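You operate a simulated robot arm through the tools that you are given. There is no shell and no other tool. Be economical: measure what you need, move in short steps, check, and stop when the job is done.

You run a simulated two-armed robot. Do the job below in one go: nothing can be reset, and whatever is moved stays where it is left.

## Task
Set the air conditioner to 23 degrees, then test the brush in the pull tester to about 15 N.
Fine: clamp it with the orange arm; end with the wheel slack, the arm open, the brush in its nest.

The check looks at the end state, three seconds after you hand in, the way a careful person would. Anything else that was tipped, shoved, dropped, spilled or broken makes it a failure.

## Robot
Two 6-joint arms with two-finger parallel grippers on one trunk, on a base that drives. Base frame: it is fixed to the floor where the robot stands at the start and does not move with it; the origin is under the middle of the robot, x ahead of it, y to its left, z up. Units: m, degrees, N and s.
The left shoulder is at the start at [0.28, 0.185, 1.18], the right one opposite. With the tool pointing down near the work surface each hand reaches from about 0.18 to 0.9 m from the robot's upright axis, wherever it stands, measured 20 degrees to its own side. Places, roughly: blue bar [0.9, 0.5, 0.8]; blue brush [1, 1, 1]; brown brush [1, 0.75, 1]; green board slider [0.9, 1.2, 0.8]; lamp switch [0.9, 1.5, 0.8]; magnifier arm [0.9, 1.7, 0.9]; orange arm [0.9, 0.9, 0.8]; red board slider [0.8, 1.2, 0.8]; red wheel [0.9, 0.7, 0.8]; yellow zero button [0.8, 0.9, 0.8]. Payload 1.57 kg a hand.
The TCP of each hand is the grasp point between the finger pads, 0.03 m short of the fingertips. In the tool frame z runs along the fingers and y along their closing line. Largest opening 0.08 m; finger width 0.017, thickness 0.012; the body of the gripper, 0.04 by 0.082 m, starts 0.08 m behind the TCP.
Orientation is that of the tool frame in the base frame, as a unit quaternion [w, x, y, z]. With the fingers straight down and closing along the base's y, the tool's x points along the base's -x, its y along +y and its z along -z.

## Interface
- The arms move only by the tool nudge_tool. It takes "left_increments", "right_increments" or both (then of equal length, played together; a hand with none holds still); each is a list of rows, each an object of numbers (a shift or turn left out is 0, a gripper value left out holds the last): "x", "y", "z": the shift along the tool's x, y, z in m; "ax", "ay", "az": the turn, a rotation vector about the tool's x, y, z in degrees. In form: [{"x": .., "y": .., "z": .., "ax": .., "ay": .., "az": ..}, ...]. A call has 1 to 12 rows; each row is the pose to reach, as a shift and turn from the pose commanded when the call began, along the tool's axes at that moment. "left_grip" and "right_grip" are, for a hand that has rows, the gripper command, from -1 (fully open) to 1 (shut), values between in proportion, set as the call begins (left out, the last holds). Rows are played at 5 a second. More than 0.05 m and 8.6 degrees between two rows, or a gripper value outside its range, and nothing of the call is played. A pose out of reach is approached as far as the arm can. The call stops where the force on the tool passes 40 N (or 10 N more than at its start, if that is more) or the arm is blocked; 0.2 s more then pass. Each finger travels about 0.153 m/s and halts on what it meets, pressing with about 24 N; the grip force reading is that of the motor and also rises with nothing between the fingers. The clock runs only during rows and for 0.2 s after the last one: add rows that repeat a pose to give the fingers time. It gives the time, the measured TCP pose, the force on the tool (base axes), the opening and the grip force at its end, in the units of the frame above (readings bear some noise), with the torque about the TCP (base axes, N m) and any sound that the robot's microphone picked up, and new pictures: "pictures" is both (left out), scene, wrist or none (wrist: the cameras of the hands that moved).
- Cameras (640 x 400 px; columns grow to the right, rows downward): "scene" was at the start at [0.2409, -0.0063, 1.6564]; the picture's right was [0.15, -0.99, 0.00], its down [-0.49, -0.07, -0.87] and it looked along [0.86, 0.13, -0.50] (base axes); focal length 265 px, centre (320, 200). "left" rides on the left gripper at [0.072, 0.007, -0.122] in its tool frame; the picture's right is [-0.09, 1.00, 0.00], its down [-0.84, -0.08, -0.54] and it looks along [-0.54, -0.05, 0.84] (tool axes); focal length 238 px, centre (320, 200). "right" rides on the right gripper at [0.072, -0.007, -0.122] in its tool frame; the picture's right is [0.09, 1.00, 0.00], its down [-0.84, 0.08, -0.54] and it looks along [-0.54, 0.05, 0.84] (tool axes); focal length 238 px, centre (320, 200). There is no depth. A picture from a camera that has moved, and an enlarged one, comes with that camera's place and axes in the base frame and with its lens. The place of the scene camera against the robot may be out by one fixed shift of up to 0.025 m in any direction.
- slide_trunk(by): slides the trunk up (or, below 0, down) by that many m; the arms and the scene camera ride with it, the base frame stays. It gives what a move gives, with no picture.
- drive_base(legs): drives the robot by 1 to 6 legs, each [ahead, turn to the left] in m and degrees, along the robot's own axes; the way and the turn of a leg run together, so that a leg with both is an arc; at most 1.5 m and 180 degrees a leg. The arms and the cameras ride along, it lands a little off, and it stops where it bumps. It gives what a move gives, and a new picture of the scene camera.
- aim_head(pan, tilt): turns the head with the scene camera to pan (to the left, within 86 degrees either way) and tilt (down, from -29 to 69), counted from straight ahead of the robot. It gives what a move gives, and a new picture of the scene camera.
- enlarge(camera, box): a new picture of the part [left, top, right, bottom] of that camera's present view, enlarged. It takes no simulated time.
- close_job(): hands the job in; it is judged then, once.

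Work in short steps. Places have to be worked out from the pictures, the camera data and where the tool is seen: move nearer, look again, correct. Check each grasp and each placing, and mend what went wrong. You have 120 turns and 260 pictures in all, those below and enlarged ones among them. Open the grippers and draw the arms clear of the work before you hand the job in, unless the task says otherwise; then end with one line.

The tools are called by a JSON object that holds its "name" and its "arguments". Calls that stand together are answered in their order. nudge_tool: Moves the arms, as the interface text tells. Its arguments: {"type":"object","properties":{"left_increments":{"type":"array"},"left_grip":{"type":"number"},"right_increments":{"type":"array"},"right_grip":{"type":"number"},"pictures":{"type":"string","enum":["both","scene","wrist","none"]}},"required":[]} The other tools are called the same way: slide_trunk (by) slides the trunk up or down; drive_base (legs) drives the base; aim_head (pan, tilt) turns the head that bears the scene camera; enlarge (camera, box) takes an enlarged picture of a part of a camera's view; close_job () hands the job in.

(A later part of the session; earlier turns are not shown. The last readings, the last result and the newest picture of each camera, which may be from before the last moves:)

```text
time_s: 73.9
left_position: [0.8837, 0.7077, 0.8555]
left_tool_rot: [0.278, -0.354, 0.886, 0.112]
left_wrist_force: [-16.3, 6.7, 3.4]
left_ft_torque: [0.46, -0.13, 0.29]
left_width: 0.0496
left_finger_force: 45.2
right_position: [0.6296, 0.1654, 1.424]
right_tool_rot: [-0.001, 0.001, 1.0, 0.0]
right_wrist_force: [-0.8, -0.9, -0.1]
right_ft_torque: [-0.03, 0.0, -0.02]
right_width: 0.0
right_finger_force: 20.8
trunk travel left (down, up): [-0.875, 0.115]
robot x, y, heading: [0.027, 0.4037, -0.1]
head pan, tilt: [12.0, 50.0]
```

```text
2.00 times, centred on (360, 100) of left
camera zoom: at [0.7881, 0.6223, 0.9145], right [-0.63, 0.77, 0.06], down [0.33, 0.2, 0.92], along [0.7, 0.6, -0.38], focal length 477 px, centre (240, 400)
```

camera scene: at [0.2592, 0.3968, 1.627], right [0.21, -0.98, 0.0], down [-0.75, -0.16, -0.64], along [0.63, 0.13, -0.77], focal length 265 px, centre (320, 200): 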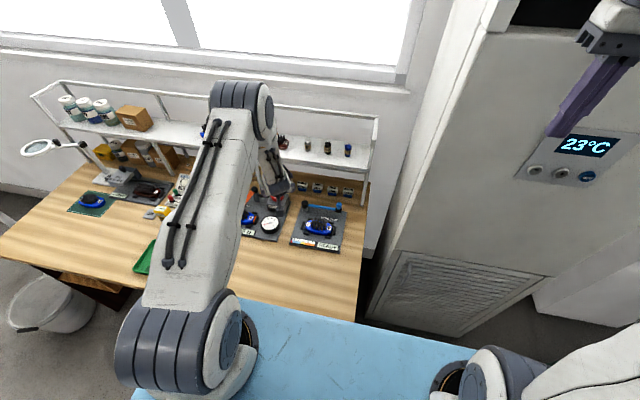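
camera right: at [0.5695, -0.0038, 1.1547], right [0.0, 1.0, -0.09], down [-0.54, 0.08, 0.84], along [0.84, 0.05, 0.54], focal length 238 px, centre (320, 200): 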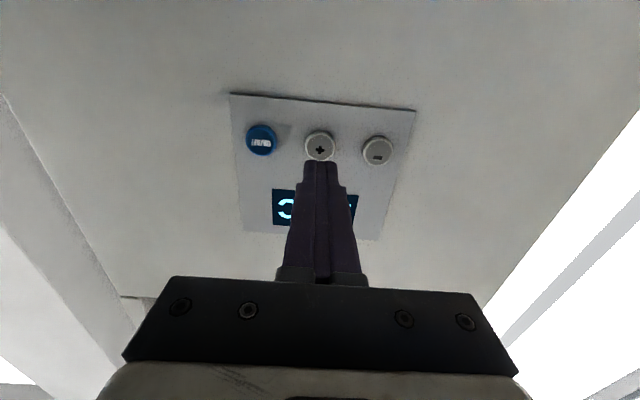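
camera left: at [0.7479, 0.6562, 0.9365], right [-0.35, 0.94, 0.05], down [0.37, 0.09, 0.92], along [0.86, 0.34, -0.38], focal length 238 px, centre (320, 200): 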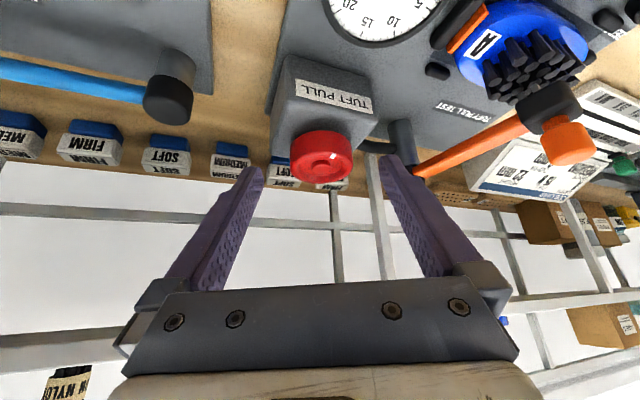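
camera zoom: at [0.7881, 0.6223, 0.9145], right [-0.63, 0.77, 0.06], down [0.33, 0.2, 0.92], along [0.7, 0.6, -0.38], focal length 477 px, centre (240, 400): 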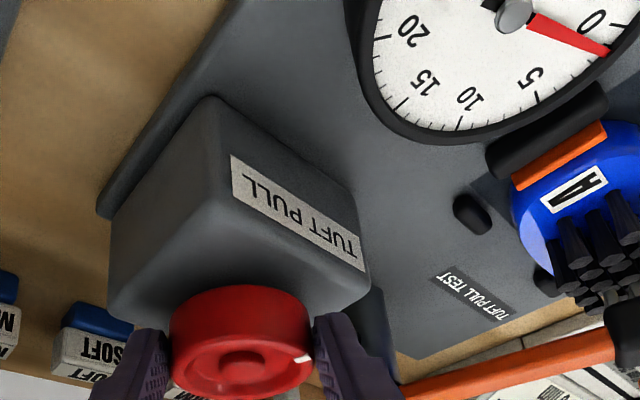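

Clockwise loads it: needle ≈1.5 N. I continue clockwise 21° with a corrected axis.

{"name": "nudge_tool", "arguments": {"left_increments": [{"y": 0.0024, "ax": 3, "az": 4.3}, {"y": 0.0047, "ax": 6, "az": 8.6}, {"y": 0.007, "ax": 9, "az": 12.9}, {"y": 0.0092, "ax": 12, "az": 17.2}], "pictures": "none"}}

{"name": "enlarge", "arguments": {"camera": "scene", "box": [210, 180, 306, 240]}}

{"name": "enlarge", "arguments": {"camera": "left", "box": [200, 0, 520, 200]}}

```text
time_s: 74.9
left_position: [0.8815, 0.7114, 0.8568]
left_tool_rot: [0.295, -0.186, 0.936, 0.058]
left_wrist_force: [-7.3, 14.8, -3.9]
left_ft_torque: [0.36, 0.6, 0.33]
left_width: 0.0493
left_finger_force: 44.8
right_position: [0.6314, 0.1656, 1.4239]
right_tool_rot: [-0.001, 0.001, 1.0, 0.0]
right_wrist_force: [-0.8, 0.1, 0.5]
right_ft_torque: [-0.01, -0.01, -0.01]
right_width: 0.0002
right_finger_force: 20.9
trunk travel left (down, up): [-0.875, 0.115]
robot x, y, heading: [0.0358, 0.4011, -0.2]
head pan, tilt: [12.0, 50.0]
```

```text
6.67 times, centred on (258, 210) of scene
camera zoom: at [0.2593, 0.3979, 1.6268], right [0.21, -0.98, 0.0], down [-0.75, -0.16, -0.64], along [0.63, 0.13, -0.77], focal length 1768 px, centre (733, 133)
```

zoom: 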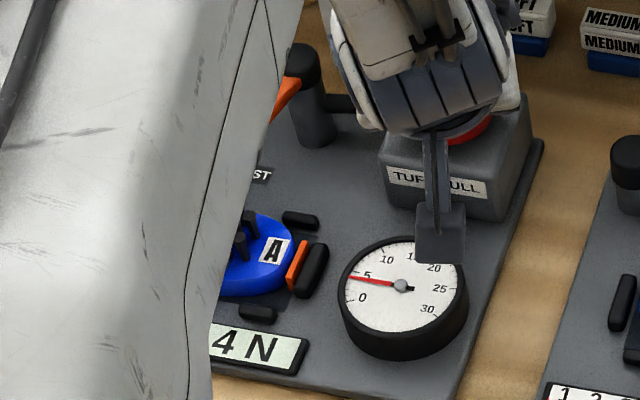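

```text
2.00 times, centred on (360, 100) of left
camera zoom: at [0.7605, 0.6689, 0.9146], right [-0.31, 0.95, 0.05], down [0.38, 0.07, 0.92], along [0.87, 0.31, -0.38], focal length 477 px, centre (240, 400)
```

zoom: 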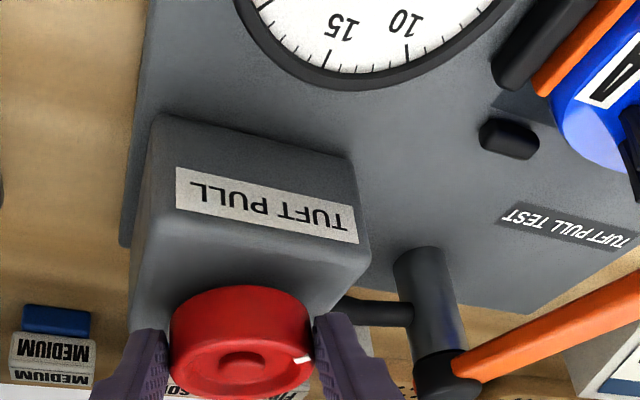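

4 N on gauge and display. I open, orbit back to yaw 70° and check whether the wheel holds.

{"name": "nudge_tool", "arguments": {"left_increments": [{"z": 0}, {"z": 0}, {"x": -0.0009, "y": -0.0018, "z": 0.0006, "ax": -4.57, "az": -6.5}, {"x": -0.0018, "y": -0.0035, "z": 0.0012, "ax": -9.13, "az": -13}, {"x": -0.0027, "y": -0.0053, "z": 0.0018, "ax": -13.7, "az": -19.5}, {"x": -0.0035, "y": -0.0071, "z": 0.0025, "ax": -18.3, "az": -26}, {"x": -0.0044, "y": -0.0088, "z": 0.0031, "ax": -22.8, "az": -32.6}, {"x": -0.0053, "y": -0.0106, "z": 0.0037, "ax": -27.4, "az": -39.1}, {"x": -0.0053, "y": -0.0106, "z": 0.0037, "ax": -27.4, "az": -39.1}], "left_grip": -0.6, "pictures": "none"}}

{"name": "enlarge", "arguments": {"camera": "left", "box": [200, 0, 640, 275]}}

```text
time_s: 76.9
left_position: [0.8892, 0.7031, 0.8561]
left_tool_rot: [0.246, -0.548, 0.78, 0.175]
left_wrist_force: [0.2, -0.6, -0.3]
left_ft_torque: [-0.04, 0.04, 0.0]
left_width: 0.0639
left_finger_force: 0.0
right_position: [0.6298, 0.1641, 1.4229]
right_tool_rot: [-0.002, 0.001, 1.0, 0.0]
right_wrist_force: [-0.9, 0.1, -0.4]
right_ft_torque: [0.03, 0.0, 0.02]
right_width: 0.0
right_finger_force: 21.6
trunk travel left (down, up): [-0.875, 0.115]
robot x, y, heading: [0.0361, 0.4016, 0.2]
head pan, tilt: [12.0, 50.0]
```

```text
1.45 times, centred on (420, 138) of left
camera zoom: at [0.8421, 0.5842, 0.9142], right [-0.91, 0.41, 0.06], down [0.2, 0.32, 0.92], along [0.36, 0.85, -0.38], focal length 347 px, centre (174, 291)
```

zoom: 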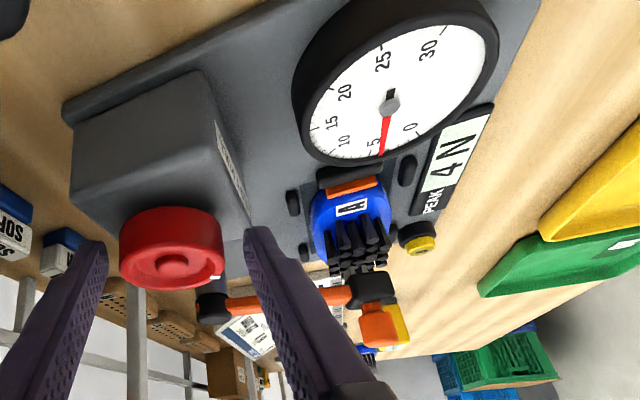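

The wheel holds at 4 N. I regrip and turn 47° clockwise.

{"name": "nudge_tool", "arguments": {"left_increments": [{"z": 0}, {"z": 0}, {"z": 0}], "left_grip": 1, "pictures": "none"}}

{"name": "nudge_tool", "arguments": {"left_increments": [{"x": -0.0002, "y": 0.0022, "ax": 4.6, "az": 6.6}, {"x": -0.0004, "y": 0.0045, "z": 0.0003, "ax": 9.2, "az": 13.1}, {"x": -0.0006, "y": 0.0067, "z": 0.0005, "ax": 13.8, "az": 19.7}, {"x": -0.0012, "y": 0.0081, "z": 0.0009, "ax": 18.2, "az": 26}, {"x": -0.002, "y": 0.0093, "z": 0.0014, "ax": 22.6, "az": 32.3}, {"x": -0.0028, "y": 0.0104, "z": 0.0019, "ax": 27.1, "az": 38.5}], "pictures": "none"}}

{"name": "enlarge", "arguments": {"camera": "scene", "box": [210, 180, 306, 240]}}

```text
time_s: 77.7
left_position: [0.8914, 0.7031, 0.8565]
left_tool_rot: [0.248, -0.546, 0.781, 0.172]
left_wrist_force: [9.9, -3.9, -2.8]
left_ft_torque: [-0.59, -0.07, -0.18]
left_width: 0.0496
left_finger_force: 45.3
right_position: [0.6313, 0.1649, 1.4228]
right_tool_rot: [-0.002, 0.001, 1.0, 0.0]
right_wrist_force: [-1.0, -0.5, 0.1]
right_ft_torque: [0.0, -0.01, -0.01]
right_width: 0.0001
right_finger_force: 21.5
trunk travel left (down, up): [-0.875, 0.115]
robot x, y, heading: [0.032, 0.4004, -0.3]
head pan, tilt: [12.0, 50.0]
```

```text
time_s: 79.1
left_position: [0.8811, 0.7124, 0.8566]
left_tool_rot: [0.296, -0.192, 0.934, 0.06]
left_wrist_force: [1.2, -0.5, 1.7]
left_ft_torque: [0.29, -0.3, -0.01]
left_width: 0.0496
left_finger_force: 45.2
right_position: [0.6303, 0.1647, 1.423]
right_tool_rot: [-0.001, 0.0, 1.0, 0.0]
right_wrist_force: [-0.1, 0.3, 0.1]
right_ft_torque: [-0.03, 0.01, 0.0]
right_width: 0.0
right_finger_force: 21.1
trunk travel left (down, up): [-0.875, 0.115]
robot x, y, heading: [0.0335, 0.4054, -0.2]
head pan, tilt: [12.0, 50.0]
```

```text
6.67 times, centred on (258, 210) of scene
camera zoom: at [0.2593, 0.397, 1.627], right [0.21, -0.98, 0.0], down [-0.75, -0.16, -0.64], along [0.63, 0.13, -0.77], focal length 1768 px, centre (733, 133)
```

zoom: 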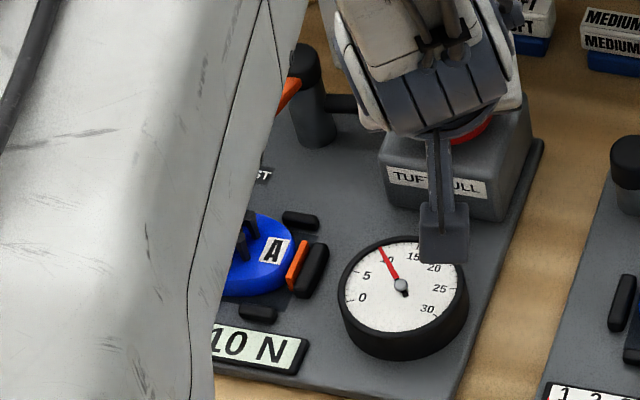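

10 N now (~0.13 N/°), very low forces. I open and orbit back to yaw 70° again, then regrip.

{"name": "nudge_tool", "arguments": {"left_increments": [{"z": 0}, {"z": 0}, {"x": -0.0009, "y": -0.0018, "z": 0.0006, "ax": -4.57, "az": -6.5}, {"x": -0.0018, "y": -0.0035, "z": 0.0012, "ax": -9.13, "az": -13}, {"x": -0.0027, "y": -0.0053, "z": 0.0018, "ax": -13.7, "az": -19.5}, {"x": -0.0035, "y": -0.0071, "z": 0.0025, "ax": -18.3, "az": -26}, {"x": -0.0044, "y": -0.0088, "z": 0.0031, "ax": -22.8, "az": -32.6}, {"x": -0.005, "y": -0.01, "z": 0.0037, "ax": -27.1, "az": -38.6}, {"x": -0.005, "y": -0.01, "z": 0.0037, "ax": -27.1, "az": -38.6}], "left_grip": -0.6, "pictures": "none"}}

{"name": "nudge_tool", "arguments": {"left_increments": [{"z": 0}, {"z": 0}, {"z": 0}], "left_grip": 1, "pictures": "none"}}

{"name": "enlarge", "arguments": {"camera": "left", "box": [200, 0, 640, 275]}}

```text
time_s: 81.1
left_position: [0.8923, 0.7037, 0.8573]
left_tool_rot: [0.246, -0.55, 0.779, 0.174]
left_wrist_force: [1.1, 0.1, 1.0]
left_ft_torque: [0.0, -0.02, -0.04]
left_width: 0.0639
left_finger_force: 0.0
right_position: [0.6304, 0.165, 1.4251]
right_tool_rot: [-0.001, 0.0, 1.0, 0.0]
right_wrist_force: [1.3, 0.3, -1.2]
right_ft_torque: [-0.01, -0.01, -0.03]
right_width: 0.0
right_finger_force: 21.3
trunk travel left (down, up): [-0.875, 0.115]
robot x, y, heading: [0.0335, 0.4022, -0.2]
head pan, tilt: [12.0, 50.0]
```

```text
time_s: 81.9
left_position: [0.8924, 0.7036, 0.8558]
left_tool_rot: [0.246, -0.549, 0.78, 0.173]
left_wrist_force: [0.9, -1.7, -0.2]
left_ft_torque: [-0.19, -0.17, -0.07]
left_width: 0.0496
left_finger_force: 44.9
right_position: [0.6303, 0.1651, 1.4231]
right_tool_rot: [-0.001, 0.0, 1.0, 0.0]
right_wrist_force: [0.6, -0.2, 0.8]
right_ft_torque: [0.02, 0.01, 0.04]
right_width: 0.0
right_finger_force: 20.9
trunk travel left (down, up): [-0.875, 0.115]
robot x, y, heading: [0.0321, 0.3995, -0.0]
head pan, tilt: [12.0, 50.0]
```

```text
1.45 times, centred on (420, 138) of left
camera zoom: at [0.8439, 0.5843, 0.9144], right [-0.91, 0.41, 0.05], down [0.2, 0.33, 0.92], along [0.36, 0.85, -0.38], focal length 347 px, centre (174, 291)
```

zoom: 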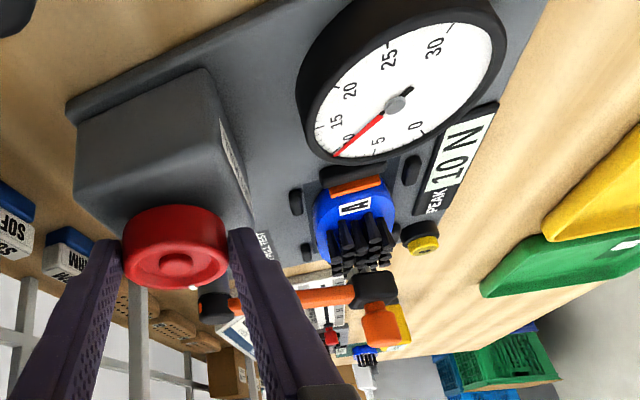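

Gripped at 10 N. I turn 32° clockwise, then read.

{"name": "nudge_tool", "arguments": {"left_increments": [{"x": -0.0002, "y": 0.0024, "ax": 4.6, "az": 6.6}, {"x": -0.0004, "y": 0.0048, "z": 0.0003, "ax": 9.2, "az": 13.1}, {"x": -0.0006, "y": 0.007, "z": 0.0005, "ax": 13.8, "az": 19.7}, {"x": -0.0012, "y": 0.0085, "z": 0.0009, "ax": 18.4, "az": 26.2}, {"x": -0.0012, "y": 0.0085, "z": 0.0009, "ax": 18.4, "az": 26.2}], "pictures": "none"}}

{"name": "enlarge", "arguments": {"camera": "scene", "box": [210, 180, 306, 240]}}

{"name": "enlarge", "arguments": {"camera": "left", "box": [200, 0, 640, 275]}}

```text
time_s: 83.1
left_position: [0.8838, 0.7098, 0.857]
left_tool_rot: [0.284, -0.313, 0.901, 0.098]
left_wrist_force: [3.4, 2.4, -4.8]
left_ft_torque: [0.11, -0.73, 0.01]
left_width: 0.0494
left_finger_force: 44.8
right_position: [0.6307, 0.1645, 1.4244]
right_tool_rot: [-0.002, 0.001, 1.0, 0.0]
right_wrist_force: [0.3, -0.3, 0.3]
right_ft_torque: [0.0, -0.01, 0.0]
right_width: 0.0
right_finger_force: 20.9
trunk travel left (down, up): [-0.875, 0.115]
robot x, y, heading: [0.03, 0.4004, -0.4]
head pan, tilt: [12.0, 50.0]
```

```text
6.67 times, centred on (258, 210) of scene
camera zoom: at [0.2598, 0.3973, 1.6268], right [0.21, -0.98, 0.0], down [-0.75, -0.16, -0.64], along [0.63, 0.13, -0.77], focal length 1768 px, centre (733, 133)
```

zoom: 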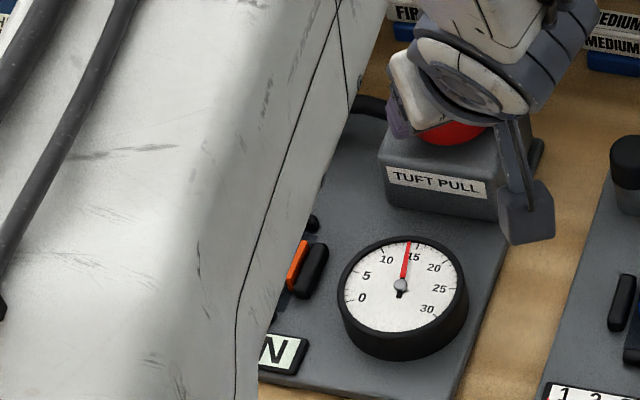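

```text
1.45 times, centred on (420, 138) of left
camera zoom: at [0.7803, 0.6339, 0.9143], right [-0.56, 0.83, 0.05], down [0.34, 0.17, 0.92], along [0.76, 0.53, -0.38], focal length 347 px, centre (174, 291)
```

zoom: 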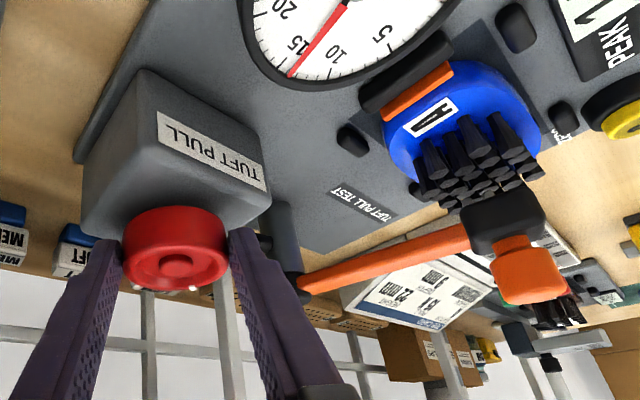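

Needle ≈14 N. I turn another 7.5°.

{"name": "nudge_tool", "arguments": {"left_increments": [{"y": 0.001, "ax": 2.15, "az": 3.1}, {"y": 0.002, "ax": 4.3, "az": 6.15}, {"y": 0.002, "ax": 4.3, "az": 6.15}], "pictures": "none"}}

{"name": "enlarge", "arguments": {"camera": "scene", "box": [210, 180, 306, 240]}}

{"name": "enlarge", "arguments": {"camera": "left", "box": [320, 0, 640, 200]}}

```text
time_s: 83.9
left_position: [0.8819, 0.7109, 0.856]
left_tool_rot: [0.29, -0.253, 0.919, 0.08]
left_wrist_force: [1.9, 6.7, -4.1]
left_ft_torque: [-0.42, -0.57, 0.08]
left_width: 0.0494
left_finger_force: 44.6
right_position: [0.631, 0.1651, 1.4243]
right_tool_rot: [-0.001, 0.002, 1.0, 0.001]
right_wrist_force: [-0.6, -0.1, -0.5]
right_ft_torque: [0.01, -0.01, -0.02]
right_width: 0.0
right_finger_force: 20.8
trunk travel left (down, up): [-0.875, 0.115]
robot x, y, heading: [0.032, 0.3985, -0.6]
head pan, tilt: [12.0, 50.0]
```

```text
6.67 times, centred on (258, 210) of scene
camera zoom: at [0.2597, 0.3975, 1.6268], right [0.21, -0.98, 0.0], down [-0.75, -0.16, -0.64], along [0.63, 0.13, -0.77], focal length 1768 px, centre (733, 133)
```

zoom: 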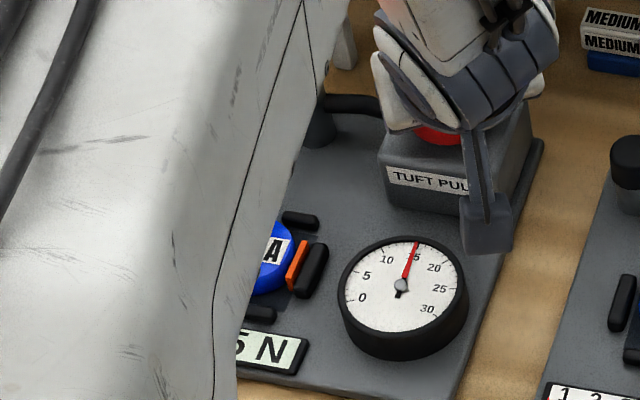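

```text
2.00 times, centred on (480, 100) of left
camera zoom: at [0.7701, 0.6501, 0.9143], right [-0.45, 0.89, 0.05], down [0.36, 0.12, 0.92], along [0.82, 0.43, -0.38], focal length 477 px, centre (0, 400)
```

zoom: 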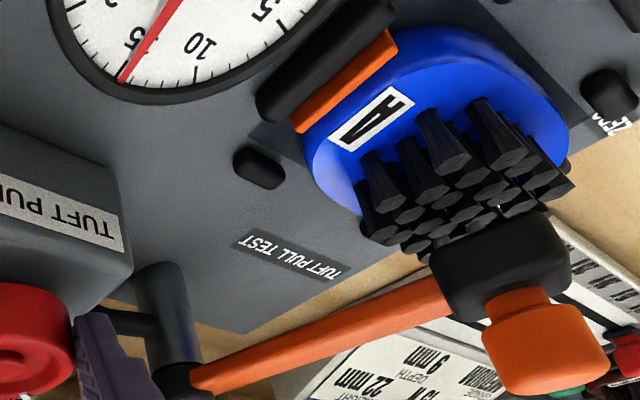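

15 N reached on gauge and display. Now I unwind counterclockwise 40°.

{"name": "nudge_tool", "arguments": {"left_increments": [{"x": -0.0008, "y": -0.0022, "z": 0.0005, "ax": -4.6, "az": -6.6}, {"x": -0.0015, "y": -0.0044, "z": 0.001, "ax": -9.2, "az": -13.1}, {"x": -0.0023, "y": -0.0065, "z": 0.0016, "ax": -13.7, "az": -19.7}, {"x": -0.003, "y": -0.0087, "z": 0.0021, "ax": -18.3, "az": -26.2}, {"x": -0.0038, "y": -0.0109, "z": 0.0026, "ax": -22.9, "az": -32.8}, {"x": -0.0038, "y": -0.0109, "z": 0.0026, "ax": -22.9, "az": -32.8}], "pictures": "none"}}

{"name": "enlarge", "arguments": {"camera": "left", "box": [200, 0, 640, 275]}}

```text
time_s: 85.3
left_position: [0.8925, 0.7024, 0.8573]
left_tool_rot: [0.244, -0.553, 0.777, 0.175]
left_wrist_force: [-5.9, -1.1, -3.7]
left_ft_torque: [0.03, -0.15, 0.08]
left_width: 0.0499
left_finger_force: 45.1
right_position: [0.6307, 0.1653, 1.4221]
right_tool_rot: [-0.001, 0.001, 1.0, 0.0]
right_wrist_force: [-1.1, -0.1, 1.0]
right_ft_torque: [-0.01, 0.01, 0.01]
right_width: 0.0
right_finger_force: 21.4
trunk travel left (down, up): [-0.875, 0.115]
robot x, y, heading: [0.0313, 0.4027, -0.3]
head pan, tilt: [12.0, 50.0]
```

```text
1.45 times, centred on (420, 138) of left
camera zoom: at [0.8448, 0.5826, 0.9142], right [-0.92, 0.4, 0.05], down [0.2, 0.33, 0.92], along [0.35, 0.86, -0.38], focal length 347 px, centre (174, 291)
```

zoom: 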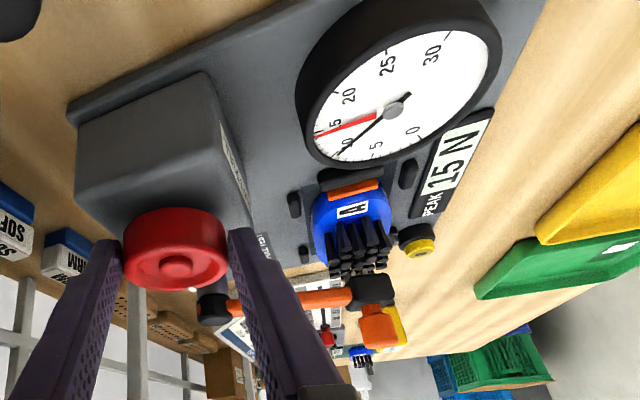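

Peak holds 15 N, live needle down to ~10. I open, orbit back clockwise, regrip, and unwind another 47°.

{"name": "nudge_tool", "arguments": {"left_increments": [{"z": 0}, {"z": 0}, {"x": -0.0002, "y": 0.0022, "ax": 4.6, "az": 6.6}, {"x": -0.0004, "y": 0.0045, "z": 0.0003, "ax": 9.2, "az": 13.1}, {"x": -0.0006, "y": 0.0067, "z": 0.0005, "ax": 13.8, "az": 19.7}, {"x": -0.0012, "y": 0.0081, "z": 0.0009, "ax": 18.2, "az": 26}, {"x": -0.002, "y": 0.0093, "z": 0.0014, "ax": 22.6, "az": 32.3}, {"x": -0.0028, "y": 0.0104, "z": 0.0019, "ax": 27.1, "az": 38.5}, {"x": -0.0028, "y": 0.0104, "z": 0.0019, "ax": 27.1, "az": 38.5}], "left_grip": -0.6, "pictures": "none"}}

{"name": "nudge_tool", "arguments": {"left_increments": [{"z": 0}, {"z": 0}, {"z": 0}], "left_grip": 1, "pictures": "none"}}

{"name": "nudge_tool", "arguments": {"left_increments": [{"x": -0.0009, "y": -0.0018, "z": 0.0006, "ax": -4.57, "az": -6.5}, {"x": -0.0018, "y": -0.0035, "z": 0.0012, "ax": -9.13, "az": -13}, {"x": -0.0027, "y": -0.0053, "z": 0.0018, "ax": -13.7, "az": -19.5}, {"x": -0.0035, "y": -0.0071, "z": 0.0025, "ax": -18.3, "az": -26}, {"x": -0.0044, "y": -0.0088, "z": 0.0031, "ax": -22.8, "az": -32.6}, {"x": -0.005, "y": -0.0105, "z": 0.0037, "ax": -27.1, "az": -38.6}, {"x": -0.005, "y": -0.0105, "z": 0.0037, "ax": -27.1, "az": -38.6}], "pictures": "none"}}

{"name": "enlarge", "arguments": {"camera": "left", "box": [200, 0, 640, 275]}}

```text
time_s: 87.3
left_position: [0.8826, 0.7101, 0.8567]
left_tool_rot: [0.294, -0.197, 0.933, 0.06]
left_wrist_force: [-0.4, -0.1, -0.8]
left_ft_torque: [0.04, -0.01, -0.01]
left_width: 0.0639
left_finger_force: 0.1
right_position: [0.6314, 0.1647, 1.4236]
right_tool_rot: [-0.002, 0.001, 1.0, 0.0]
right_wrist_force: [0.3, 0.4, 0.0]
right_ft_torque: [0.02, 0.01, 0.02]
right_width: 0.0
right_finger_force: 21.6
trunk travel left (down, up): [-0.875, 0.115]
robot x, y, heading: [0.0345, 0.4034, 0.0]
head pan, tilt: [12.0, 50.0]
```

```text
time_s: 88.1
left_position: [0.8813, 0.7137, 0.8565]
left_tool_rot: [0.295, -0.198, 0.932, 0.061]
left_wrist_force: [-11.7, 26.4, 3.0]
left_ft_torque: [0.91, 0.71, 0.54]
left_width: 0.0494
left_finger_force: 45.0
right_position: [0.6305, 0.1656, 1.4245]
right_tool_rot: [-0.001, 0.001, 1.0, -0.001]
right_wrist_force: [-0.4, -0.2, -0.6]
right_ft_torque: [0.01, 0.02, 0.02]
right_width: 0.0002
right_finger_force: 21.4
trunk travel left (down, up): [-0.875, 0.115]
robot x, y, heading: [0.0332, 0.4, -0.1]
head pan, tilt: [12.0, 50.0]
```

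```text
time_s: 89.7
left_position: [0.8928, 0.7032, 0.8557]
left_tool_rot: [0.244, -0.555, 0.776, 0.175]
left_wrist_force: [-11.0, 14.0, 0.1]
left_ft_torque: [-0.01, -0.04, 0.28]
left_width: 0.0492
left_finger_force: 45.3
right_position: [0.6299, 0.166, 1.424]
right_tool_rot: [-0.001, 0.001, 1.0, 0.0]
right_wrist_force: [0.0, 0.8, 0.1]
right_ft_torque: [0.01, 0.04, -0.02]
right_width: 0.0
right_finger_force: 21.3
trunk travel left (down, up): [-0.875, 0.115]
robot x, y, heading: [0.0329, 0.3962, 0.1]
head pan, tilt: [12.0, 50.0]
```

```text
1.45 times, centred on (420, 138) of left
camera zoom: at [0.8455, 0.5833, 0.9142], right [-0.92, 0.4, 0.05], down [0.2, 0.33, 0.92], along [0.35, 0.86, -0.38], focal length 347 px, centre (174, 291)
```

zoom: 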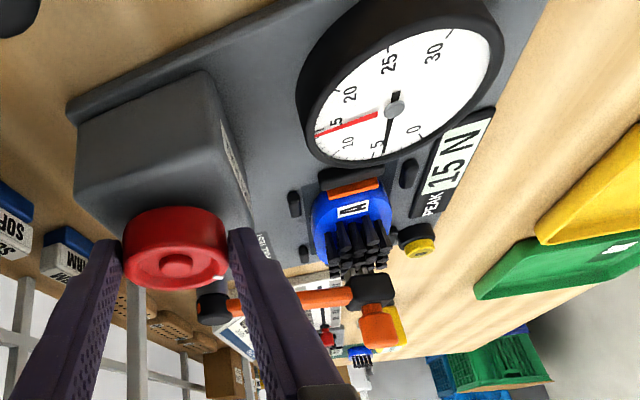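

Live reading ~4 N. One more unwind stroke (it should reach slack).

{"name": "nudge_tool", "arguments": {"left_increments": [{"z": 0}, {"z": 0}, {"x": -0.0006, "y": 0.0024, "z": 0.0003, "ax": 4.6, "az": 6.6}, {"x": -0.001, "y": 0.0049, "z": 0.0008, "ax": 9.2, "az": 13.1}, {"x": -0.0016, "y": 0.0074, "z": 0.0013, "ax": 13.8, "az": 19.7}, {"x": -0.0026, "y": 0.0091, "z": 0.002, "ax": 18.2, "az": 26}, {"x": -0.0038, "y": 0.0106, "z": 0.0028, "ax": 22.6, "az": 32.3}, {"x": -0.005, "y": 0.0119, "z": 0.0035, "ax": 27.1, "az": 38.5}, {"x": -0.005, "y": 0.0119, "z": 0.0035, "ax": 27.1, "az": 38.5}], "left_grip": -0.6, "pictures": "none"}}

{"name": "nudge_tool", "arguments": {"left_increments": [{"z": 0}, {"z": 0}, {"z": 0}], "left_grip": 1, "pictures": "none"}}

{"name": "nudge_tool", "arguments": {"left_increments": [{"x": -0.0009, "y": -0.0018, "z": 0.0006, "ax": -4.57, "az": -6.5}, {"x": -0.0018, "y": -0.0035, "z": 0.0012, "ax": -9.13, "az": -13}, {"x": -0.0027, "y": -0.0053, "z": 0.0018, "ax": -13.7, "az": -19.5}, {"x": -0.0035, "y": -0.0071, "z": 0.0025, "ax": -18.3, "az": -26}, {"x": -0.0044, "y": -0.0088, "z": 0.0031, "ax": -22.8, "az": -32.6}, {"x": -0.005, "y": -0.0105, "z": 0.0037, "ax": -27.1, "az": -38.6}, {"x": -0.005, "y": -0.0105, "z": 0.0037, "ax": -27.1, "az": -38.6}], "pictures": "none"}}

{"name": "enlarge", "arguments": {"camera": "left", "box": [200, 0, 640, 275]}}

```text
time_s: 91.7
left_position: [0.8841, 0.7115, 0.8562]
left_tool_rot: [0.295, -0.197, 0.933, 0.06]
left_wrist_force: [-0.6, 0.6, -1.2]
left_ft_torque: [-0.02, 0.0, -0.02]
left_width: 0.0639
left_finger_force: 0.0
right_position: [0.6313, 0.1654, 1.4236]
right_tool_rot: [-0.001, 0.0, 1.0, 0.0]
right_wrist_force: [0.7, -0.4, 0.3]
right_ft_torque: [-0.02, 0.01, 0.01]
right_width: 0.0
right_finger_force: 21.3
trunk travel left (down, up): [-0.875, 0.115]
robot x, y, heading: [0.0329, 0.4048, 0.1]
head pan, tilt: [12.0, 50.0]
```

```text
time_s: 92.5
left_position: [0.8835, 0.7135, 0.856]
left_tool_rot: [0.295, -0.198, 0.933, 0.061]
left_wrist_force: [-4.9, 17.9, 2.5]
left_ft_torque: [0.55, 1.09, 0.26]
left_width: 0.0495
left_finger_force: 45.3
right_position: [0.6302, 0.1643, 1.4231]
right_tool_rot: [-0.001, 0.001, 1.0, 0.0]
right_wrist_force: [0.5, 0.4, 0.0]
right_ft_torque: [0.03, -0.03, 0.0]
right_width: 0.0
right_finger_force: 21.8
trunk travel left (down, up): [-0.875, 0.115]
robot x, y, heading: [0.0317, 0.4013, -0.2]
head pan, tilt: [12.0, 50.0]
```

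```text
time_s: 94.1
left_position: [0.8933, 0.7061, 0.857]
left_tool_rot: [0.245, -0.554, 0.776, 0.174]
left_wrist_force: [-8.5, 13.1, -2.9]
left_ft_torque: [-0.13, 0.65, -0.49]
left_width: 0.0495
left_finger_force: 44.9
right_position: [0.6304, 0.1662, 1.4239]
right_tool_rot: [-0.002, 0.001, 1.0, 0.001]
right_wrist_force: [0.4, -0.3, -0.4]
right_ft_torque: [-0.01, 0.02, 0.01]
right_width: 0.0
right_finger_force: 21.2
trunk travel left (down, up): [-0.875, 0.115]
robot x, y, heading: [0.0335, 0.4022, -0.2]
head pan, tilt: [12.0, 50.0]
```

```text
1.45 times, centred on (420, 138) of left
camera zoom: at [0.8464, 0.5859, 0.914], right [-0.92, 0.4, 0.05], down [0.2, 0.33, 0.92], along [0.35, 0.86, -0.38], focal length 347 px, centre (174, 291)
```

zoom: 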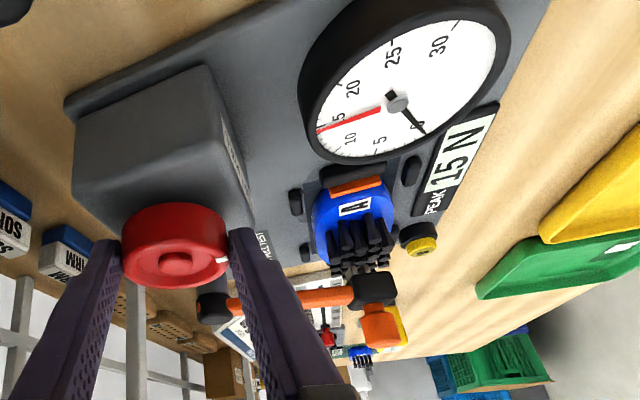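

The live needle is at 0 with peak 15 N and the wheel is back at its slack stop. I open and back out along the fingers.

{"name": "nudge_tool", "arguments": {"left_increments": [{"z": 0}, {"z": 0}, {"z": -0.03}, {"z": -0.07}, {"z": -0.11}], "left_grip": -0.6, "pictures": "wrist"}}

{"name": "enlarge", "arguments": {"camera": "scene", "box": [210, 180, 306, 240]}}

```text
time_s: 95.3
left_position: [0.8726, 0.6447, 0.9466]
left_tool_rot: [0.245, -0.554, 0.776, 0.173]
left_wrist_force: [0.5, -0.5, 0.9]
left_ft_torque: [0.0, -0.01, -0.03]
left_width: 0.0636
left_finger_force: 0.1
right_position: [0.6302, 0.1637, 1.4241]
right_tool_rot: [-0.001, 0.001, 1.0, 0.0]
right_wrist_force: [0.2, 0.0, -0.7]
right_ft_torque: [0.01, 0.04, -0.01]
right_width: 0.0001
right_finger_force: 21.2
trunk travel left (down, up): [-0.875, 0.115]
robot x, y, heading: [0.0334, 0.4036, -0.2]
head pan, tilt: [12.0, 50.0]
camera left: at [0.8252, 0.5246, 1.0049], right [-0.92, 0.4, 0.05], down [0.19, 0.33, 0.92], along [0.35, 0.86, -0.38], focal length 238 px, centre (320, 200)
```

left: 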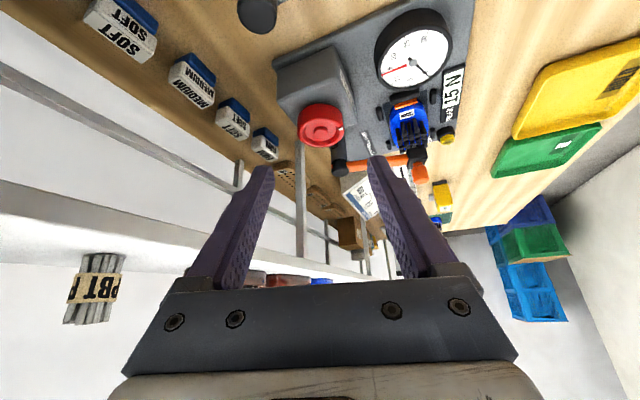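

```text
6.67 times, centred on (258, 210) of scene
camera zoom: at [0.2594, 0.3974, 1.6269], right [0.21, -0.98, 0.0], down [-0.75, -0.16, -0.64], along [0.63, 0.13, -0.77], focal length 1768 px, centre (733, 133)
```

zoom: 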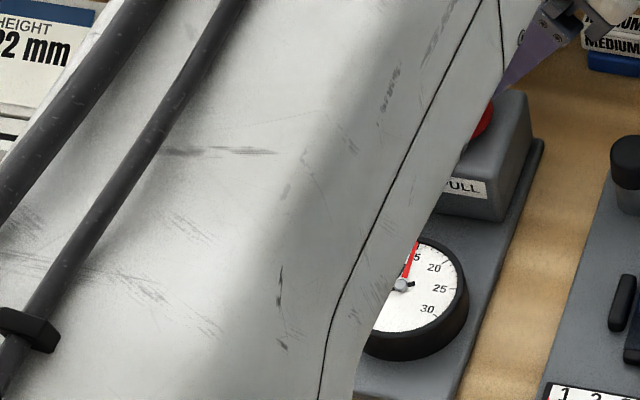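

Arm is clear of the wheel. I move to the orange knob's pre-grasp pose (yaw 50°, ~8 cm short).

{"name": "nudge_tool", "arguments": {"left_increments": [{"x": -0.0182, "y": 0.0303, "z": 0.0126, "ax": 2.3, "az": 3.3}, {"x": -0.0364, "y": 0.0605, "z": 0.0252, "ax": 4.6, "az": 6.6}, {"x": -0.0547, "y": 0.0908, "z": 0.0378, "ax": 6.8, "az": 9.8}, {"x": -0.0729, "y": 0.121, "z": 0.0504, "ax": 9.1, "az": 13.1}, {"x": -0.0911, "y": 0.1513, "z": 0.063, "ax": 11.4, "az": 16.4}, {"x": -0.0911, "y": 0.1513, "z": 0.063, "ax": 11.4, "az": 16.4}], "left_grip": -0.3, "pictures": "wrist"}}

```text
time_s: 96.7
left_position: [0.7658, 0.7999, 0.9477]
left_tool_rot: [0.272, -0.411, 0.861, 0.128]
left_wrist_force: [-0.2, -0.5, -0.3]
left_ft_torque: [-0.02, -0.01, -0.03]
left_width: 0.0523
left_finger_force: 0.1
right_position: [0.6296, 0.1658, 1.4232]
right_tool_rot: [-0.001, 0.001, 1.0, 0.0]
right_wrist_force: [-0.6, -0.5, -0.1]
right_ft_torque: [-0.02, 0.0, -0.02]
right_width: 0.0001
right_finger_force: 21.3
trunk travel left (down, up): [-0.875, 0.115]
robot x, y, heading: [0.0351, 0.4028, -0.4]
head pan, tilt: [12.0, 50.0]
camera left: at [0.6813, 0.7041, 1.0056], right [-0.73, 0.69, 0.05], down [0.29, 0.24, 0.92], along [0.62, 0.69, -0.38], focal length 238 px, centre (320, 200)
```

left: 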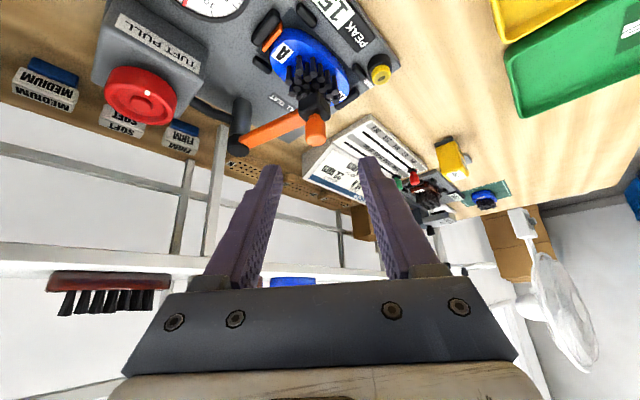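

Knob ≈[0.803, 0.841, 0.859], centred. I advance 8.2 cm onto it.

{"name": "nudge_tool", "arguments": {"left_increments": [{"x": 0.003, "y": -0.002, "z": 0.03}, {"x": 0.0056, "y": -0.003, "z": 0.06}, {"x": 0.0056, "y": -0.003, "z": 0.0825}, {"x": 0.0056, "y": -0.003, "z": 0.0825}], "pictures": "none"}}

{"name": "enlarge", "arguments": {"camera": "left", "box": [200, 60, 440, 210]}}

```text
time_s: 97.7
left_position: [0.7953, 0.8307, 0.8754]
left_tool_rot: [0.272, -0.41, 0.861, 0.129]
left_wrist_force: [-0.9, -0.7, -0.2]
left_ft_torque: [0.0, -0.01, -0.02]
left_width: 0.0523
left_finger_force: 0.0
right_position: [0.6309, 0.1653, 1.4249]
right_tool_rot: [-0.001, 0.001, 1.0, 0.0]
right_wrist_force: [0.1, -0.2, -0.1]
right_ft_torque: [-0.03, 0.01, 0.01]
right_width: 0.0
right_finger_force: 21.4
trunk travel left (down, up): [-0.875, 0.115]
robot x, y, heading: [0.0334, 0.3981, 0.1]
head pan, tilt: [12.0, 50.0]
```

```text
2.67 times, centred on (320, 135) of left
camera zoom: at [0.7109, 0.7346, 0.9333], right [-0.73, 0.69, 0.05], down [0.29, 0.24, 0.92], along [0.62, 0.69, -0.38], focal length 636 px, centre (320, 373)
```

zoom: 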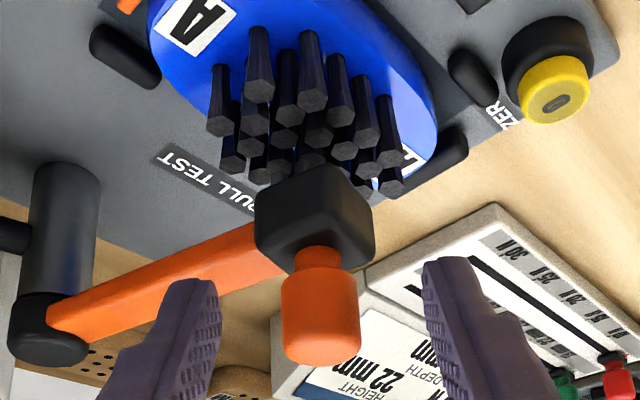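

Centred and clear of the bar. I close on the knob and swing the first 22° back.

{"name": "nudge_tool", "arguments": {"left_increments": [{"z": 0}, {"z": 0}, {"z": 0}], "left_grip": 1, "pictures": "none"}}

{"name": "nudge_tool", "arguments": {"left_increments": [{"x": -0.0073, "y": 0.0028, "z": 0.0051}, {"x": -0.0146, "y": 0.0056, "z": 0.0102}, {"x": -0.0237, "y": 0.0072, "z": 0.0166}, {"x": -0.0328, "y": 0.0084, "z": 0.023}], "pictures": "none"}}

{"name": "enlarge", "arguments": {"camera": "left", "box": [120, 0, 440, 200]}}

```text
time_s: 98.5
left_position: [0.7955, 0.8307, 0.8756]
left_tool_rot: [0.273, -0.41, 0.861, 0.129]
left_wrist_force: [0.8, -0.4, -2.7]
left_ft_torque: [0.07, -0.11, -0.02]
left_width: 0.0194
left_finger_force: 33.2
right_position: [0.6304, 0.1646, 1.4237]
right_tool_rot: [0.0, 0.001, 1.0, 0.0]
right_wrist_force: [0.4, -0.4, 0.9]
right_ft_torque: [-0.02, -0.02, 0.01]
right_width: 0.0
right_finger_force: 21.5
trunk travel left (down, up): [-0.875, 0.115]
robot x, y, heading: [0.0331, 0.4012, -0.0]
head pan, tilt: [12.0, 50.0]
```

```text
time_s: 99.5
left_position: [0.8131, 0.8682, 0.8745]
left_tool_rot: [0.272, -0.412, 0.86, 0.13]
left_wrist_force: [-9.5, 4.1, -0.1]
left_ft_torque: [0.3, 0.1, -0.02]
left_width: 0.0194
left_finger_force: 33.2
right_position: [0.6296, 0.1641, 1.4236]
right_tool_rot: [-0.001, 0.001, 1.0, 0.001]
right_wrist_force: [0.1, -0.1, -1.1]
right_ft_torque: [0.02, 0.02, 0.02]
right_width: 0.0
right_finger_force: 21.6
trunk travel left (down, up): [-0.875, 0.115]
robot x, y, heading: [0.0325, 0.4049, 0.1]
head pan, tilt: [12.0, 50.0]
```

```text
2.00 times, centred on (280, 100) of left
camera zoom: at [0.7288, 0.7715, 0.9335], right [-0.73, 0.68, 0.05], down [0.29, 0.24, 0.92], along [0.62, 0.69, -0.38], focal length 477 px, centre (400, 400)
```

zoom: 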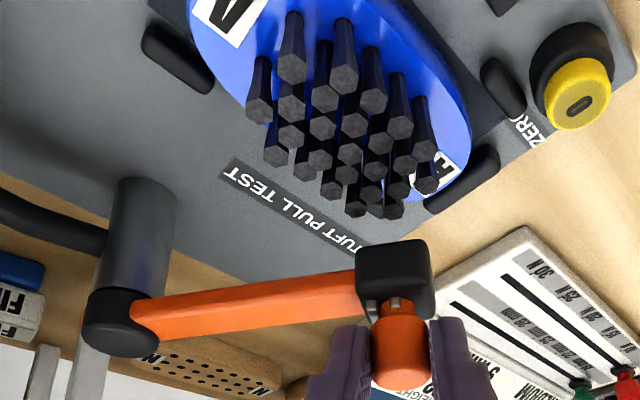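

Following; brush stays in its nest. I continue to ~108°.

{"name": "nudge_tool", "arguments": {"left_increments": [{"x": -0.0091, "y": -0.0007, "z": 0.0063}, {"x": -0.0182, "y": -0.0018, "z": 0.0126}, {"x": -0.027, "y": -0.005, "z": 0.0189}, {"x": -0.0359, "y": -0.0085, "z": 0.0251}, {"x": -0.043, "y": -0.0127, "z": 0.03}, {"x": -0.0496, "y": -0.0172, "z": 0.0346}], "pictures": "none"}}

{"name": "enlarge", "arguments": {"camera": "left", "box": [120, 0, 440, 200]}}

```text
time_s: 100.9
left_position: [0.8639, 0.9089, 0.8767]
left_tool_rot: [0.272, -0.413, 0.859, 0.134]
left_wrist_force: [-13.1, 28.4, -11.5]
left_ft_torque: [0.75, 0.3, 0.1]
left_width: 0.0194
left_finger_force: 33.4
right_position: [0.6312, 0.1667, 1.4235]
right_tool_rot: [-0.001, 0.001, 1.0, -0.001]
right_wrist_force: [0.4, -0.1, -0.2]
right_ft_torque: [-0.02, 0.01, 0.03]
right_width: 0.0
right_finger_force: 21.2
trunk travel left (down, up): [-0.875, 0.115]
robot x, y, heading: [0.0313, 0.4005, -0.1]
head pan, tilt: [12.0, 50.0]
```

```text
2.00 times, centred on (280, 100) of left
camera zoom: at [0.7798, 0.8117, 0.9339], right [-0.73, 0.68, 0.06], down [0.3, 0.24, 0.92], along [0.61, 0.69, -0.38], focal length 477 px, centre (400, 400)
```

zoom: 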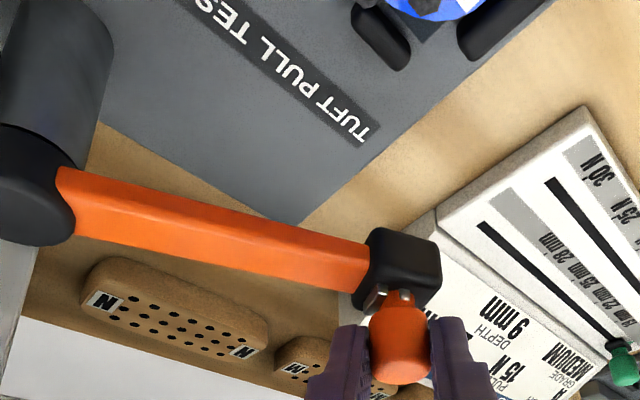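

Radial force of 28 N shows the true radius is slightly larger (~0.109). I correct outward and finish the swing to ~88°.

{"name": "nudge_tool", "arguments": {"left_increments": [{"x": -0.0028, "y": 0.0048, "z": 0.0019}, {"x": -0.01, "y": -0.0016, "z": 0.007}, {"x": -0.0169, "y": -0.008, "z": 0.0118}, {"x": -0.0222, "y": -0.0152, "z": 0.0156}, {"x": -0.0273, "y": -0.0222, "z": 0.0192}], "pictures": "none"}}

{"name": "enlarge", "arguments": {"camera": "left", "box": [120, 0, 440, 200]}}

```text
time_s: 102.1
left_position: [0.9026, 0.9157, 0.8773]
left_tool_rot: [0.271, -0.411, 0.861, 0.129]
left_wrist_force: [-18.9, 8.5, 6.0]
left_ft_torque: [0.59, 0.05, 0.16]
left_width: 0.0193
left_finger_force: 33.0
right_position: [0.6296, 0.1656, 1.4226]
right_tool_rot: [-0.002, 0.001, 1.0, 0.0]
right_wrist_force: [-0.2, -0.3, 0.1]
right_ft_torque: [-0.02, 0.0, 0.0]
right_width: 0.0001
right_finger_force: 21.6
trunk travel left (down, up): [-0.875, 0.115]
robot x, y, heading: [0.0332, 0.4027, -0.1]
head pan, tilt: [12.0, 50.0]
```

```text
2.00 times, centred on (280, 100) of left
camera zoom: at [0.8178, 0.8193, 0.9351], right [-0.73, 0.68, 0.05], down [0.3, 0.24, 0.92], along [0.62, 0.69, -0.38], focal length 477 px, centre (400, 400)
```

zoom: 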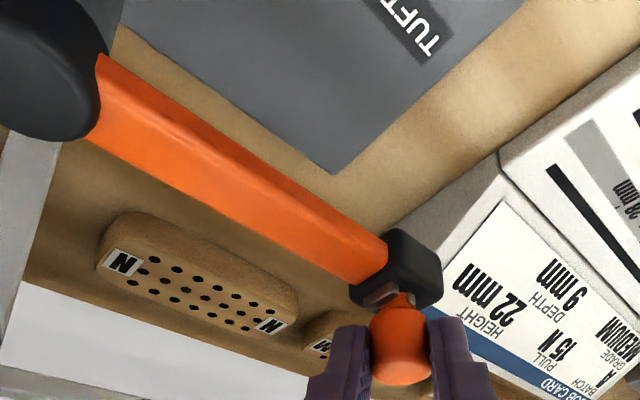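

The arm is back at its open stop. I release and back out.

{"name": "nudge_tool", "arguments": {"left_increments": [{"z": 0}, {"z": 0}, {"z": -0.03}, {"z": -0.07}, {"z": -0.11}, {"z": -0.15}], "left_grip": -0.3, "pictures": "wrist"}}

```text
time_s: 103.5
left_position: [0.8491, 0.8465, 0.9997]
left_tool_rot: [0.273, -0.41, 0.861, 0.128]
left_wrist_force: [0.9, -0.5, -0.5]
left_ft_torque: [0.01, 0.02, 0.0]
left_width: 0.0522
left_finger_force: 0.0
right_position: [0.6308, 0.1647, 1.4235]
right_tool_rot: [-0.001, 0.002, 1.0, -0.001]
right_wrist_force: [0.1, 0.2, -0.2]
right_ft_torque: [0.01, -0.05, 0.0]
right_width: 0.0
right_finger_force: 21.0
trunk travel left (down, up): [-0.875, 0.115]
robot x, y, heading: [0.0307, 0.4002, 0.1]
head pan, tilt: [12.0, 50.0]
camera left: at [0.7649, 0.7504, 1.0565], right [-0.73, 0.69, 0.05], down [0.3, 0.24, 0.92], along [0.62, 0.69, -0.38], focal length 238 px, centre (320, 200)
```

left: 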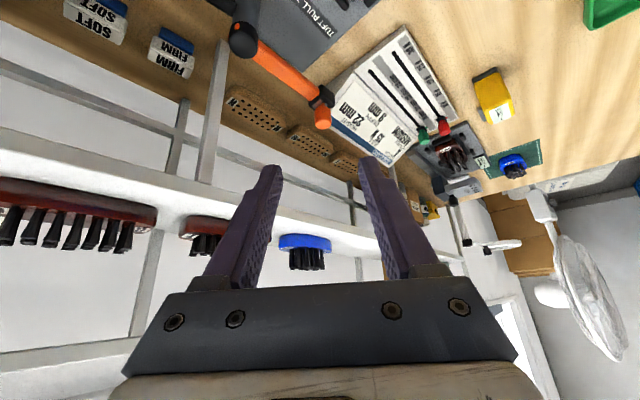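

Now I retract the left hand to its raised carry pose.

{"name": "nudge_tool", "arguments": {"left_increments": [{"x": 0.0008, "y": 0.0071, "z": -0.0444, "ax": 1.28, "ay": 2.73, "az": 4.1}, {"x": 0.0017, "y": 0.0143, "z": -0.0888, "ax": 2.57, "ay": 5.47, "az": 8.2}, {"x": 0.0025, "y": 0.0214, "z": -0.1333, "ax": 3.85, "ay": 8.2, "az": 12.3}, {"x": 0.0033, "y": 0.0285, "z": -0.1777, "ax": 5.13, "ay": 10.93, "az": 16.4}, {"x": 0.0042, "y": 0.0357, "z": -0.2221, "ax": 6.42, "ay": 13.67, "az": 20.5}, {"x": 0.005, "y": 0.0428, "z": -0.2665, "ax": 7.7, "ay": 16.4, "az": 24.6}, {"x": 0.0058, "y": 0.0499, "z": -0.3109, "ax": 8.98, "ay": 19.13, "az": 28.7}, {"x": 0.0067, "y": 0.0571, "z": -0.3553, "ax": 10.27, "ay": 21.87, "az": 32.8}, {"x": 0.0075, "y": 0.0642, "z": -0.3998, "ax": 11.55, "ay": 24.6, "az": 36.9}, {"x": 0.0083, "y": 0.0713, "z": -0.4442, "ax": 12.83, "ay": 27.33, "az": 41}, {"x": 0.0092, "y": 0.0785, "z": -0.4886, "ax": 14.12, "ay": 30.07, "az": 45.1}, {"x": 0.01, "y": 0.0856, "z": -0.533, "ax": 15.4, "ay": 32.8, "az": 49.2}], "left_grip": -1, "pictures": "scene"}}

{"name": "nudge_tool", "arguments": {"right_increments": [{"z": -0.005}, {"z": -0.005}, {"z": -0.005}, {"z": -0.005}], "right_grip": -1, "pictures": "none"}}

{"name": "enlarge", "arguments": {"camera": "scene", "box": [200, 170, 328, 250]}}

{"name": "enlarge", "arguments": {"camera": "scene", "box": [0, 60, 400, 310]}}

```text
time_s: 106.1
left_position: [0.5845, 0.66, 1.4302]
left_tool_rot: [-0.002, -0.001, 1.0, 0.0]
left_wrist_force: [-0.1, -0.4, 0.0]
left_ft_torque: [-0.01, 0.03, 0.01]
left_width: 0.0799
left_finger_force: 0.1
right_position: [0.6305, 0.1648, 1.4236]
right_tool_rot: [-0.001, 0.001, 1.0, 0.0]
right_wrist_force: [0.5, 0.2, -0.2]
right_ft_torque: [-0.01, 0.03, 0.0]
right_width: 0.0
right_finger_force: 20.9
trunk travel left (down, up): [-0.875, 0.115]
robot x, y, heading: [0.034, 0.4003, -0.1]
head pan, tilt: [12.0, 50.0]
camera scene: at [0.2594, 0.3976, 1.6269], right [0.21, -0.98, 0.0], down [-0.75, -0.16, -0.64], along [0.63, 0.13, -0.77], focal length 265 px, centre (320, 200)
```

scene: 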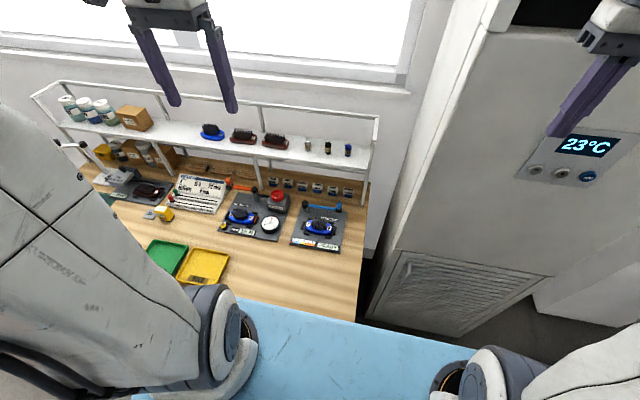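

```text
time_s: 107.1
left_position: [0.585, 0.6597, 1.4302]
left_tool_rot: [-0.001, -0.002, 1.0, 0.0]
left_wrist_force: [0.6, 0.2, 0.6]
left_ft_torque: [-0.02, 0.02, 0.0]
left_width: 0.0802
left_finger_force: 0.0
right_position: [0.6299, 0.1644, 1.4288]
right_tool_rot: [-0.001, 0.001, 1.0, 0.0]
right_wrist_force: [0.2, -0.3, 0.2]
right_ft_torque: [0.03, 0.01, -0.01]
right_width: 0.08
right_finger_force: 0.0
trunk travel left (down, up): [-0.875, 0.115]
robot x, y, heading: [0.0321, 0.4013, -0.1]
head pan, tilt: [12.0, 50.0]
```

```text
5.00 times, centred on (264, 210) of scene
camera zoom: at [0.2594, 0.3976, 1.6269], right [0.21, -0.98, 0.0], down [-0.75, -0.16, -0.64], along [0.63, 0.13, -0.77], focal length 1326 px, centre (600, 150)
```

zoom: 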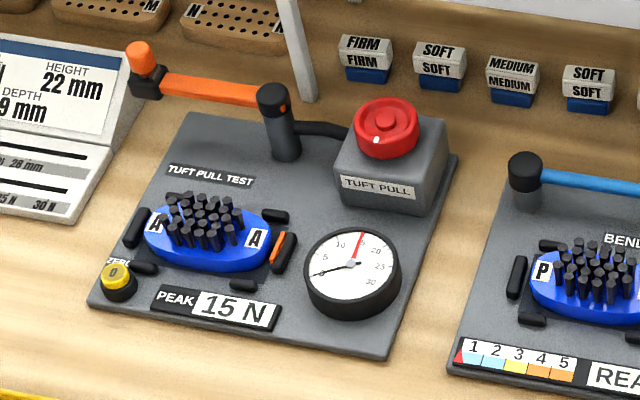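

```text
1.60 times, centred on (200, 185) of scene
camera zoom: at [0.2594, 0.3976, 1.6269], right [0.21, -0.98, 0.0], down [-0.75, -0.16, -0.64], along [0.63, 0.13, -0.77], focal length 424 px, centre (512, 224)
```

zoom: 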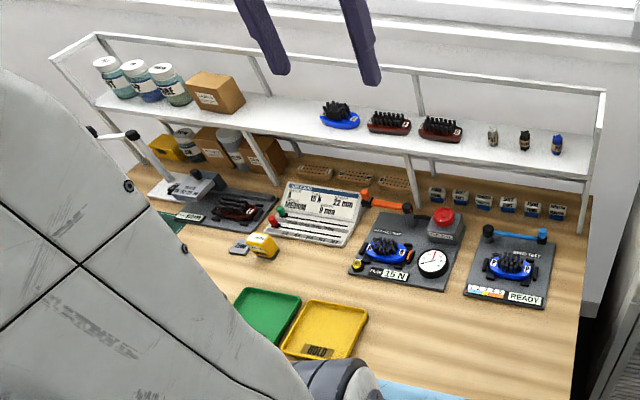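

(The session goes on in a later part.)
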